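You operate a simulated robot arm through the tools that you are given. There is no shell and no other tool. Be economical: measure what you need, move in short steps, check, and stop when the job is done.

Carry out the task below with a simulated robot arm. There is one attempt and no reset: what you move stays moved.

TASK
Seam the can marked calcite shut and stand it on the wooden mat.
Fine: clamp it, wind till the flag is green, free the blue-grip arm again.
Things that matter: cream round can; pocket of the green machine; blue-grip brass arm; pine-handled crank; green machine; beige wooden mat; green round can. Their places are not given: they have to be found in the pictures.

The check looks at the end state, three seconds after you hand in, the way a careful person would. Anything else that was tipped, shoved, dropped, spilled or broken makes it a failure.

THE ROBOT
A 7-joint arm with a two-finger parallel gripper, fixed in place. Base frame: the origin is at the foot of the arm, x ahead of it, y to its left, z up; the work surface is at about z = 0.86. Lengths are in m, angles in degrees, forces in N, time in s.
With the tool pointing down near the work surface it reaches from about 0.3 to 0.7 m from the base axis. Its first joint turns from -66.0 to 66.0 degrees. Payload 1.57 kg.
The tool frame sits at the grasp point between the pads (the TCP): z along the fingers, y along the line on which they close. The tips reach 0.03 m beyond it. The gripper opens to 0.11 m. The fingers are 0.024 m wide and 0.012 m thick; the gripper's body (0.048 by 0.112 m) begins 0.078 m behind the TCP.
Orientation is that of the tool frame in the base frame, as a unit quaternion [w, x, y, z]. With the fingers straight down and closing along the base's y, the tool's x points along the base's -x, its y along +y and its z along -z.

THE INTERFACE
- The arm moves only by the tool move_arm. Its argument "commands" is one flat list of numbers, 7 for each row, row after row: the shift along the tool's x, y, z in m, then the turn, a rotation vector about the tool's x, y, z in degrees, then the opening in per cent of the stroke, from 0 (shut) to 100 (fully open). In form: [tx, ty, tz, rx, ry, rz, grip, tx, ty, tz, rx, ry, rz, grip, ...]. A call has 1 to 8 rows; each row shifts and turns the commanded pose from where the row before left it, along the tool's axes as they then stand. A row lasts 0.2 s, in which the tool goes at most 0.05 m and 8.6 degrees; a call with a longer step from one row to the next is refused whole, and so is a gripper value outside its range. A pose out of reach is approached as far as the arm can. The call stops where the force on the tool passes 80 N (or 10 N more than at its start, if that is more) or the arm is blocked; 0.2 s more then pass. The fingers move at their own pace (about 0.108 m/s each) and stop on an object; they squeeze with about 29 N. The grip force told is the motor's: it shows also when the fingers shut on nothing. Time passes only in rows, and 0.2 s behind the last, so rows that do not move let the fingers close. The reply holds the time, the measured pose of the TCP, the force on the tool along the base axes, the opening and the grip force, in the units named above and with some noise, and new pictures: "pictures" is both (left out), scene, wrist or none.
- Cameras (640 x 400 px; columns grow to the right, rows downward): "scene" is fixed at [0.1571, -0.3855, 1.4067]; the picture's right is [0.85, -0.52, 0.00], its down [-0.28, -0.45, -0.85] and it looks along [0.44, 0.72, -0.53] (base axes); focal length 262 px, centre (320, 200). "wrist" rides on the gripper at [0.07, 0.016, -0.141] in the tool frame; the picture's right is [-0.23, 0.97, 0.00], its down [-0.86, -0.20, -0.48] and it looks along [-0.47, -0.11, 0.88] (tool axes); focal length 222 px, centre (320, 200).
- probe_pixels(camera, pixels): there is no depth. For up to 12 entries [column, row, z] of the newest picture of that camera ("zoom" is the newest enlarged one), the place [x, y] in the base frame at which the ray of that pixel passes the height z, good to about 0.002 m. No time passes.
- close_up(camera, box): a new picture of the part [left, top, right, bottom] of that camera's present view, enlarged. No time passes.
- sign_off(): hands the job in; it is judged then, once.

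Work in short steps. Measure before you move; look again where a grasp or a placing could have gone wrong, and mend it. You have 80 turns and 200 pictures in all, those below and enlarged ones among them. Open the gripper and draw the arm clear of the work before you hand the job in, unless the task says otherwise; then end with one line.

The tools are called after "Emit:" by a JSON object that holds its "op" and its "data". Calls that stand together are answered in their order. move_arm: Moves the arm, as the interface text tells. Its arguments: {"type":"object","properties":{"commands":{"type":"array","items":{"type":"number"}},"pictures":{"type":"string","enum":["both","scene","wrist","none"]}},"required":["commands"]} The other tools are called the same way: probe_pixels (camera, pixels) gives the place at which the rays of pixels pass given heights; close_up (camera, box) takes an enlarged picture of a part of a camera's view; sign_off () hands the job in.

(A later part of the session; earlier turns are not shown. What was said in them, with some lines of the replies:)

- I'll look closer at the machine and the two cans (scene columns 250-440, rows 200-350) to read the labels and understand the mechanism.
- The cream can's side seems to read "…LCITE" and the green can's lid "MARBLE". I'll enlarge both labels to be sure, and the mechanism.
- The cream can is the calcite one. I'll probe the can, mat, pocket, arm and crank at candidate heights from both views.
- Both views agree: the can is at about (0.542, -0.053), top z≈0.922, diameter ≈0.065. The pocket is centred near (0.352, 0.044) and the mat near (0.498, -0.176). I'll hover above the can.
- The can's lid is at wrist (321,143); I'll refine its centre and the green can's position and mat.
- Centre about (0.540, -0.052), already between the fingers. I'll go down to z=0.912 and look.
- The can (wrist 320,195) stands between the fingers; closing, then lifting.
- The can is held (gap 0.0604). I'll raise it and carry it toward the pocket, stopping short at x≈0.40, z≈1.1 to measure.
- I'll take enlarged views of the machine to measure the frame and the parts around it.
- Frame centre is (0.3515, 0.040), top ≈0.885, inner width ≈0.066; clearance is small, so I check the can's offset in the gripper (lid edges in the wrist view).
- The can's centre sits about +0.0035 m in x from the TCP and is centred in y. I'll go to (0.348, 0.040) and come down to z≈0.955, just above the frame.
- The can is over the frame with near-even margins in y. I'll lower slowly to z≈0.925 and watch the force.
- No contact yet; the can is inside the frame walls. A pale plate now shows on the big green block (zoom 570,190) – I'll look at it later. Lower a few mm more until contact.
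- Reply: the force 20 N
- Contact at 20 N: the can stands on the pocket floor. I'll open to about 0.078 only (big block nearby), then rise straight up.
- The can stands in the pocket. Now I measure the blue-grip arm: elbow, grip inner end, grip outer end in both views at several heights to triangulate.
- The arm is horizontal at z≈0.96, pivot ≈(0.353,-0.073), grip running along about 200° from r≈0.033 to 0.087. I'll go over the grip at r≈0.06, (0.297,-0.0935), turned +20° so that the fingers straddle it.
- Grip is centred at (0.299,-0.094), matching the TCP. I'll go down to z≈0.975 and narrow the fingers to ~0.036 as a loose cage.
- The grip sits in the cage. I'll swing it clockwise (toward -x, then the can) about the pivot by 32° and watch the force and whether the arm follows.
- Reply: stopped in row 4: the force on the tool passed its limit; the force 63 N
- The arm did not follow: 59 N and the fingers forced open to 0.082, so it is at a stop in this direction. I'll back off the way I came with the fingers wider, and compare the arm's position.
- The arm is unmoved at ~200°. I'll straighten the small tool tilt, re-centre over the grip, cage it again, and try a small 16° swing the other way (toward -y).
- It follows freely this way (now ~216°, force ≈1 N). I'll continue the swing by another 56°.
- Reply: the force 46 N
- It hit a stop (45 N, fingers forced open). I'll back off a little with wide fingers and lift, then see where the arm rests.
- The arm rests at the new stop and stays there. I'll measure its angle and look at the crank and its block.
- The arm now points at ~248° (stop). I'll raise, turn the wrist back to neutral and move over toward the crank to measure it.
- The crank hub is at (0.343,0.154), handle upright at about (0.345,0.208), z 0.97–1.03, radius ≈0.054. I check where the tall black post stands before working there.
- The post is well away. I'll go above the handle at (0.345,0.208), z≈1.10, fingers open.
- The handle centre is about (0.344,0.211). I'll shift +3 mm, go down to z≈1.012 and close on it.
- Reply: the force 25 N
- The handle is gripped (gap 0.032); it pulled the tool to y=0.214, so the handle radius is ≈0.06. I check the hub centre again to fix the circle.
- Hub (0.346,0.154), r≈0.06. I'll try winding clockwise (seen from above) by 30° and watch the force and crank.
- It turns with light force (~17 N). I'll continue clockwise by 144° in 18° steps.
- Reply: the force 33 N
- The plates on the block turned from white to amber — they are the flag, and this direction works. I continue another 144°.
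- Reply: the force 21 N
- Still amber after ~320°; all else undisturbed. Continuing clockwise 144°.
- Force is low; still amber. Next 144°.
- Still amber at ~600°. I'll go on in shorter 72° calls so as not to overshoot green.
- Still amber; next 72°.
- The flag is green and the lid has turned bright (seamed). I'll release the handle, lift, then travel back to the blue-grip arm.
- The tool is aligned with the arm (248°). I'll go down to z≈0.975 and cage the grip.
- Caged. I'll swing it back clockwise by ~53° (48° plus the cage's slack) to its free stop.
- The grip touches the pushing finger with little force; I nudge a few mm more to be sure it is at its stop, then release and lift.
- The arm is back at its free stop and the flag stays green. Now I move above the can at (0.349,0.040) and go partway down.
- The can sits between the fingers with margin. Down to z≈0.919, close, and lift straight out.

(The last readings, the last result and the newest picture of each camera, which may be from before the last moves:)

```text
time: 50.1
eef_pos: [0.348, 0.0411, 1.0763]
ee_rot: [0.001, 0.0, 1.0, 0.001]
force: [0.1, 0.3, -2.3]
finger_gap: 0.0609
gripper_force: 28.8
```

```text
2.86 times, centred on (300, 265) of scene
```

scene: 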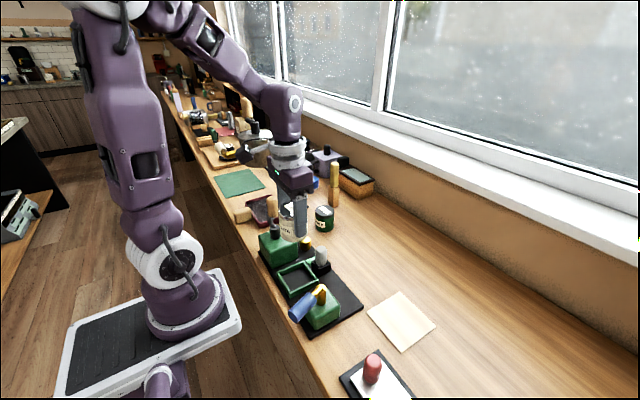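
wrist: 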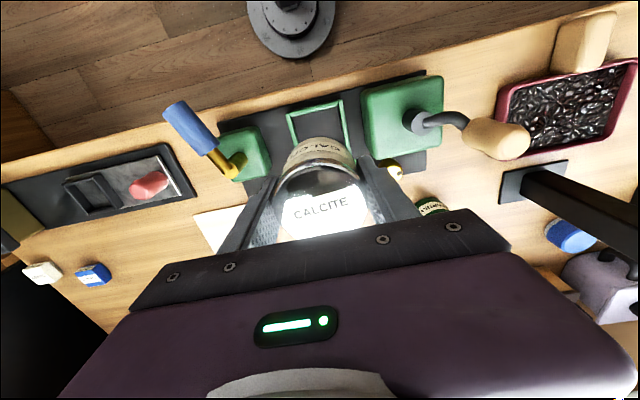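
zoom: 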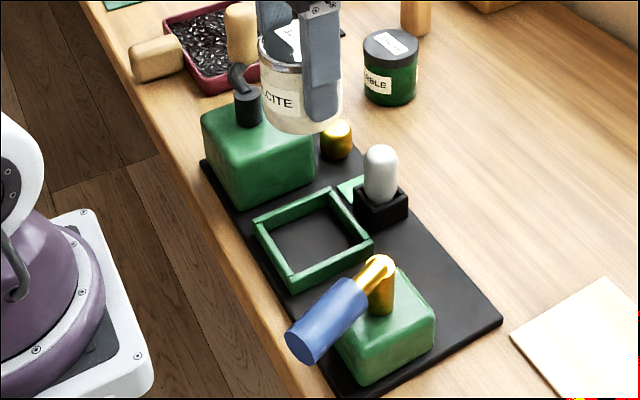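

The can came out cleanly. I carry it over the mat centre, TCP (0.4975,-0.174).

Emit:
{"op": "move_arm", "data": {"commands": [0, 0, -0.03, 0, 0, 0, 40, -0.0249, -0.0358, 0, 0, 0, 0, 40, -0.0249, -0.0358, 0, 0, 0, 0, 40, -0.0249, -0.0358, 0, 0, 0, 0, 40, -0.0249, -0.0358, 0, 0, 0, 0, 40, -0.0249, -0.0358, 0, 0, 0, 0, 40, -0.025, -0.036, 0, 0, 0, 0, 40, 0, 0, 0.04, 0, 0, 0, 40]}}

```text
time: 51.9
eef_pos: [0.4989, -0.1732, 1.0681]
ee_rot: [0.001, 0.0, 1.0, 0.0]
force: [0.4, 1.3, -1.8]
finger_gap: 0.0607
gripper_force: 28.7
```

scene: 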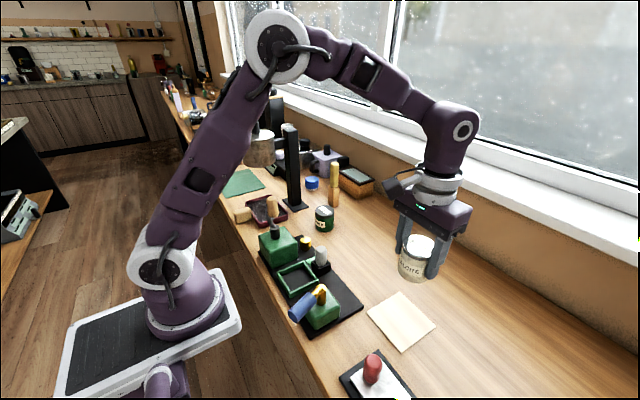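
wrist: 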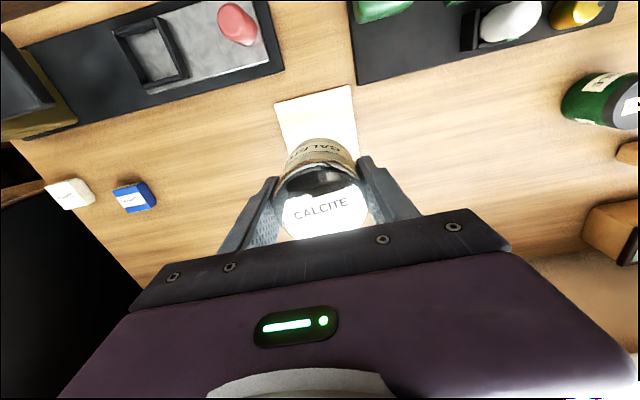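

Above the mat. I lower to z≈0.93, then gently to contact (expected near 0.918).

Emit:
{"op": "move_arm", "data": {"commands": [0.001, 0, 0.045, 0, 0, 0, 40, 0, 0, 0.045, 0, 0, 0, 40, 0, 0, 0.035, 0, 0, 0, 40, 0, 0, 0.012, 0, 0, 0, 40]}}

Emit:
{"op": "close_up", "data": {"camera": "scene", "box": [340, 240, 460, 370]}}

```text
time: 52.9
eef_pos: [0.4959, -0.1739, 0.9286]
ee_rot: [0.002, 0.0, 1.0, 0.0]
force: [-0.5, 0.6, -1.3]
finger_gap: 0.0609
gripper_force: 29.2
```

scene: 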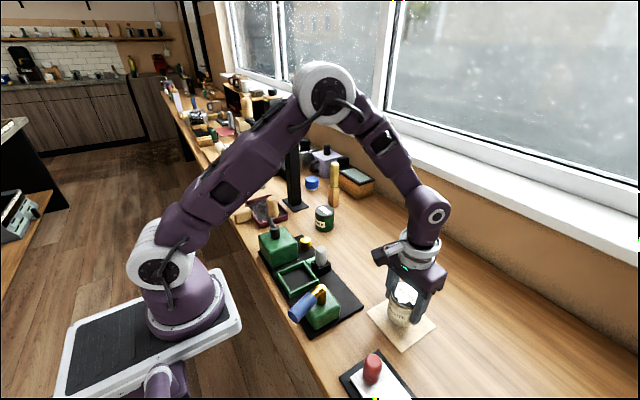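
wrist: 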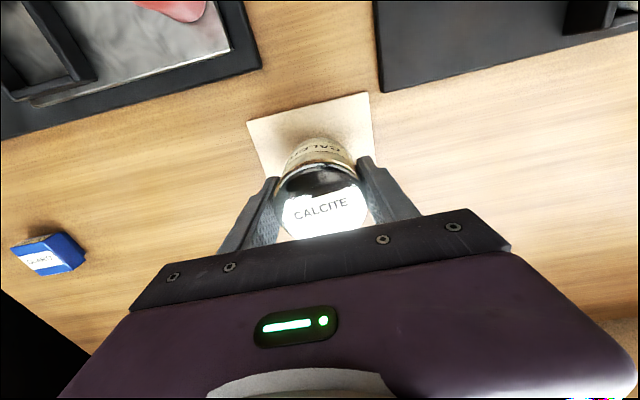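

```text
3.08 times, centred on (400, 305) of scene
```

zoom: 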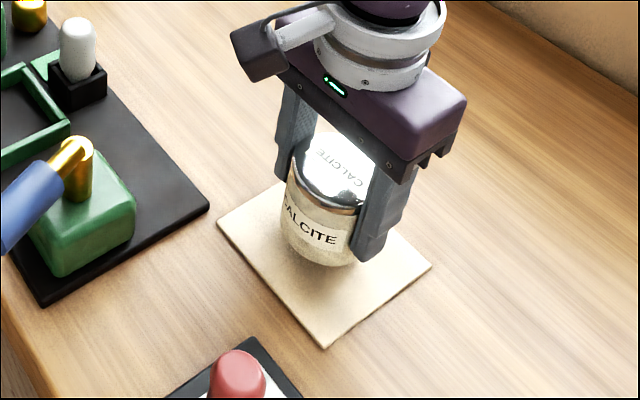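

The can is well within the mat. Lowering in 3 mm steps until contact.

Emit:
{"op": "move_arm", "data": {"commands": [0, 0, 0.004, 0, 0, 0, 40, 0, 0, 0.003, 0, 0, 0, 40, 0, 0, 0.003, 0, 0, 0, 40], "pictures": "none"}}

```text
time: 53.7
eef_pos: [0.497, -0.1735, 0.9184]
ee_rot: [0.001, -0.001, 1.0, 0.0]
force: [-0.1, -0.1, -2.8]
finger_gap: 0.0611
gripper_force: 28.5
```

No contact yet at 0.9184; a bit further.

Emit:
{"op": "move_arm", "data": {"commands": [0, 0, 0.002, 0, 0, 0, 40, 0, 0, 0.002, 0, 0, 0, 40], "pictures": "none"}}

```text
time: 54.3
eef_pos: [0.4971, -0.1737, 0.9168]
ee_rot: [0.0, -0.001, 1.0, 0.0]
force: [0.6, 0.1, -0.6]
finger_gap: 0.0611
gripper_force: 28.6
```

Emit:
{"op": "move_arm", "data": {"commands": [0, 0, 0.002, 0, 0, 0, 40, 0, 0, 0, 0, 0, 0, 40], "pictures": "none"}}

Emit:
{"op": "close_up", "data": {"camera": "scene", "box": [360, 260, 440, 350]}}

```text
time: 54.9
eef_pos: [0.4974, -0.1754, 0.9138]
ee_rot: [0.002, -0.001, 1.0, -0.001]
force: [-3.3, 1.8, 24.8]
finger_gap: 0.061
gripper_force: 29.1
```

```text
4.44 times, centred on (400, 305) of scene
```

zoom: 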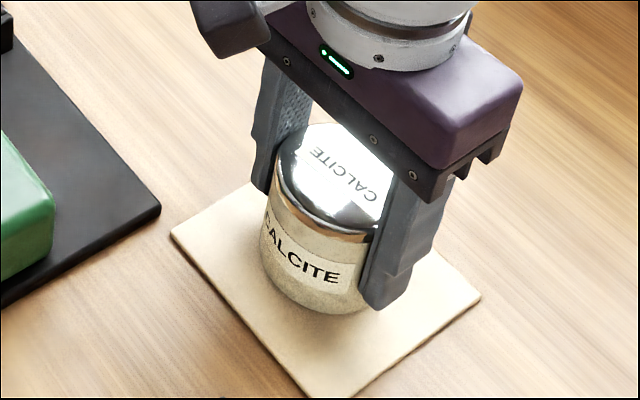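

Contact at 25 N: the can stands on the mat. Back off 2 mm, open, and rise clear.

Emit:
{"op": "move_arm", "data": {"commands": [0, 0, -0.002, 0, 0, 0, 40, 0, 0, 0, 0, 0, 0, 85, 0, 0, 0, 0, 0, 0, 85, 0, 0, -0.02, 0, 0, 0, 85, 0, 0, -0.045, 0, 0, 0, 85, 0, 0, -0.045, 0, 0, 0, 85, 0, 0, -0.045, 0, 0, 0, 100, 0, 0, -0.045, 0, 0, 0, 100]}}

Emit:
{"op": "close_up", "data": {"camera": "scene", "box": [230, 190, 450, 360]}}

```text
time: 56.7
eef_pos: [0.4963, -0.1728, 1.1165]
ee_rot: [0.001, -0.001, 1.0, 0.0]
force: [-0.3, 0.0, -0.3]
finger_gap: 0.1101
gripper_force: 0.1
```

scene: 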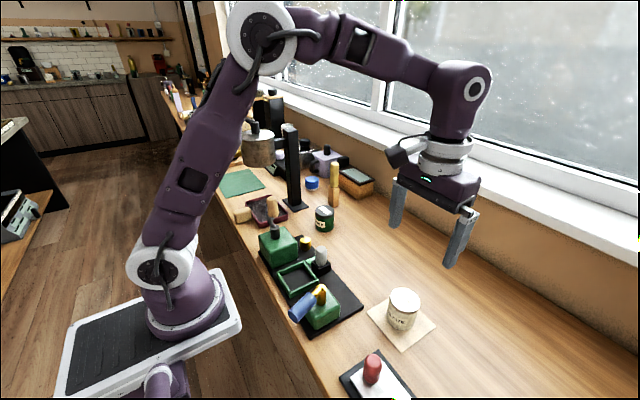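
wrist: 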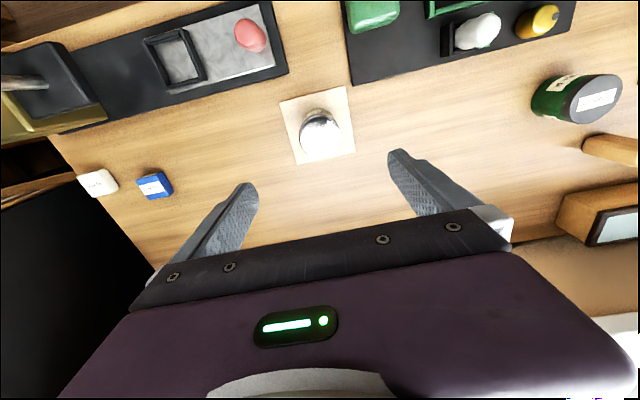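

```text
2.35 times, centred on (340, 275) of scene
```

zoom: 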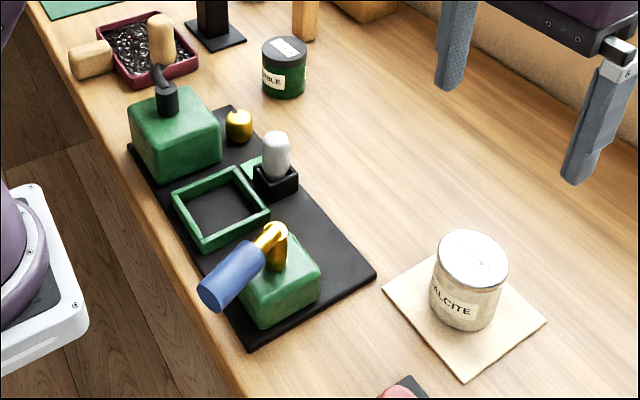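

The seamed calcite can stands upright on the mat at scene (403,310), the blue-grip arm is back at its free stop, and nothing else has been disturbed. The gripper is open and clear, so I hand in.

Emit:
{"op": "sign_off", "data": {}}

```text
The job is handed in.
```

The calcite can is seamed shut and standing upright on the wooden mat. I wound the crank until the flag showed green, then swung the blue-grip arm back to its free stop, and saw nothing else disturbed.
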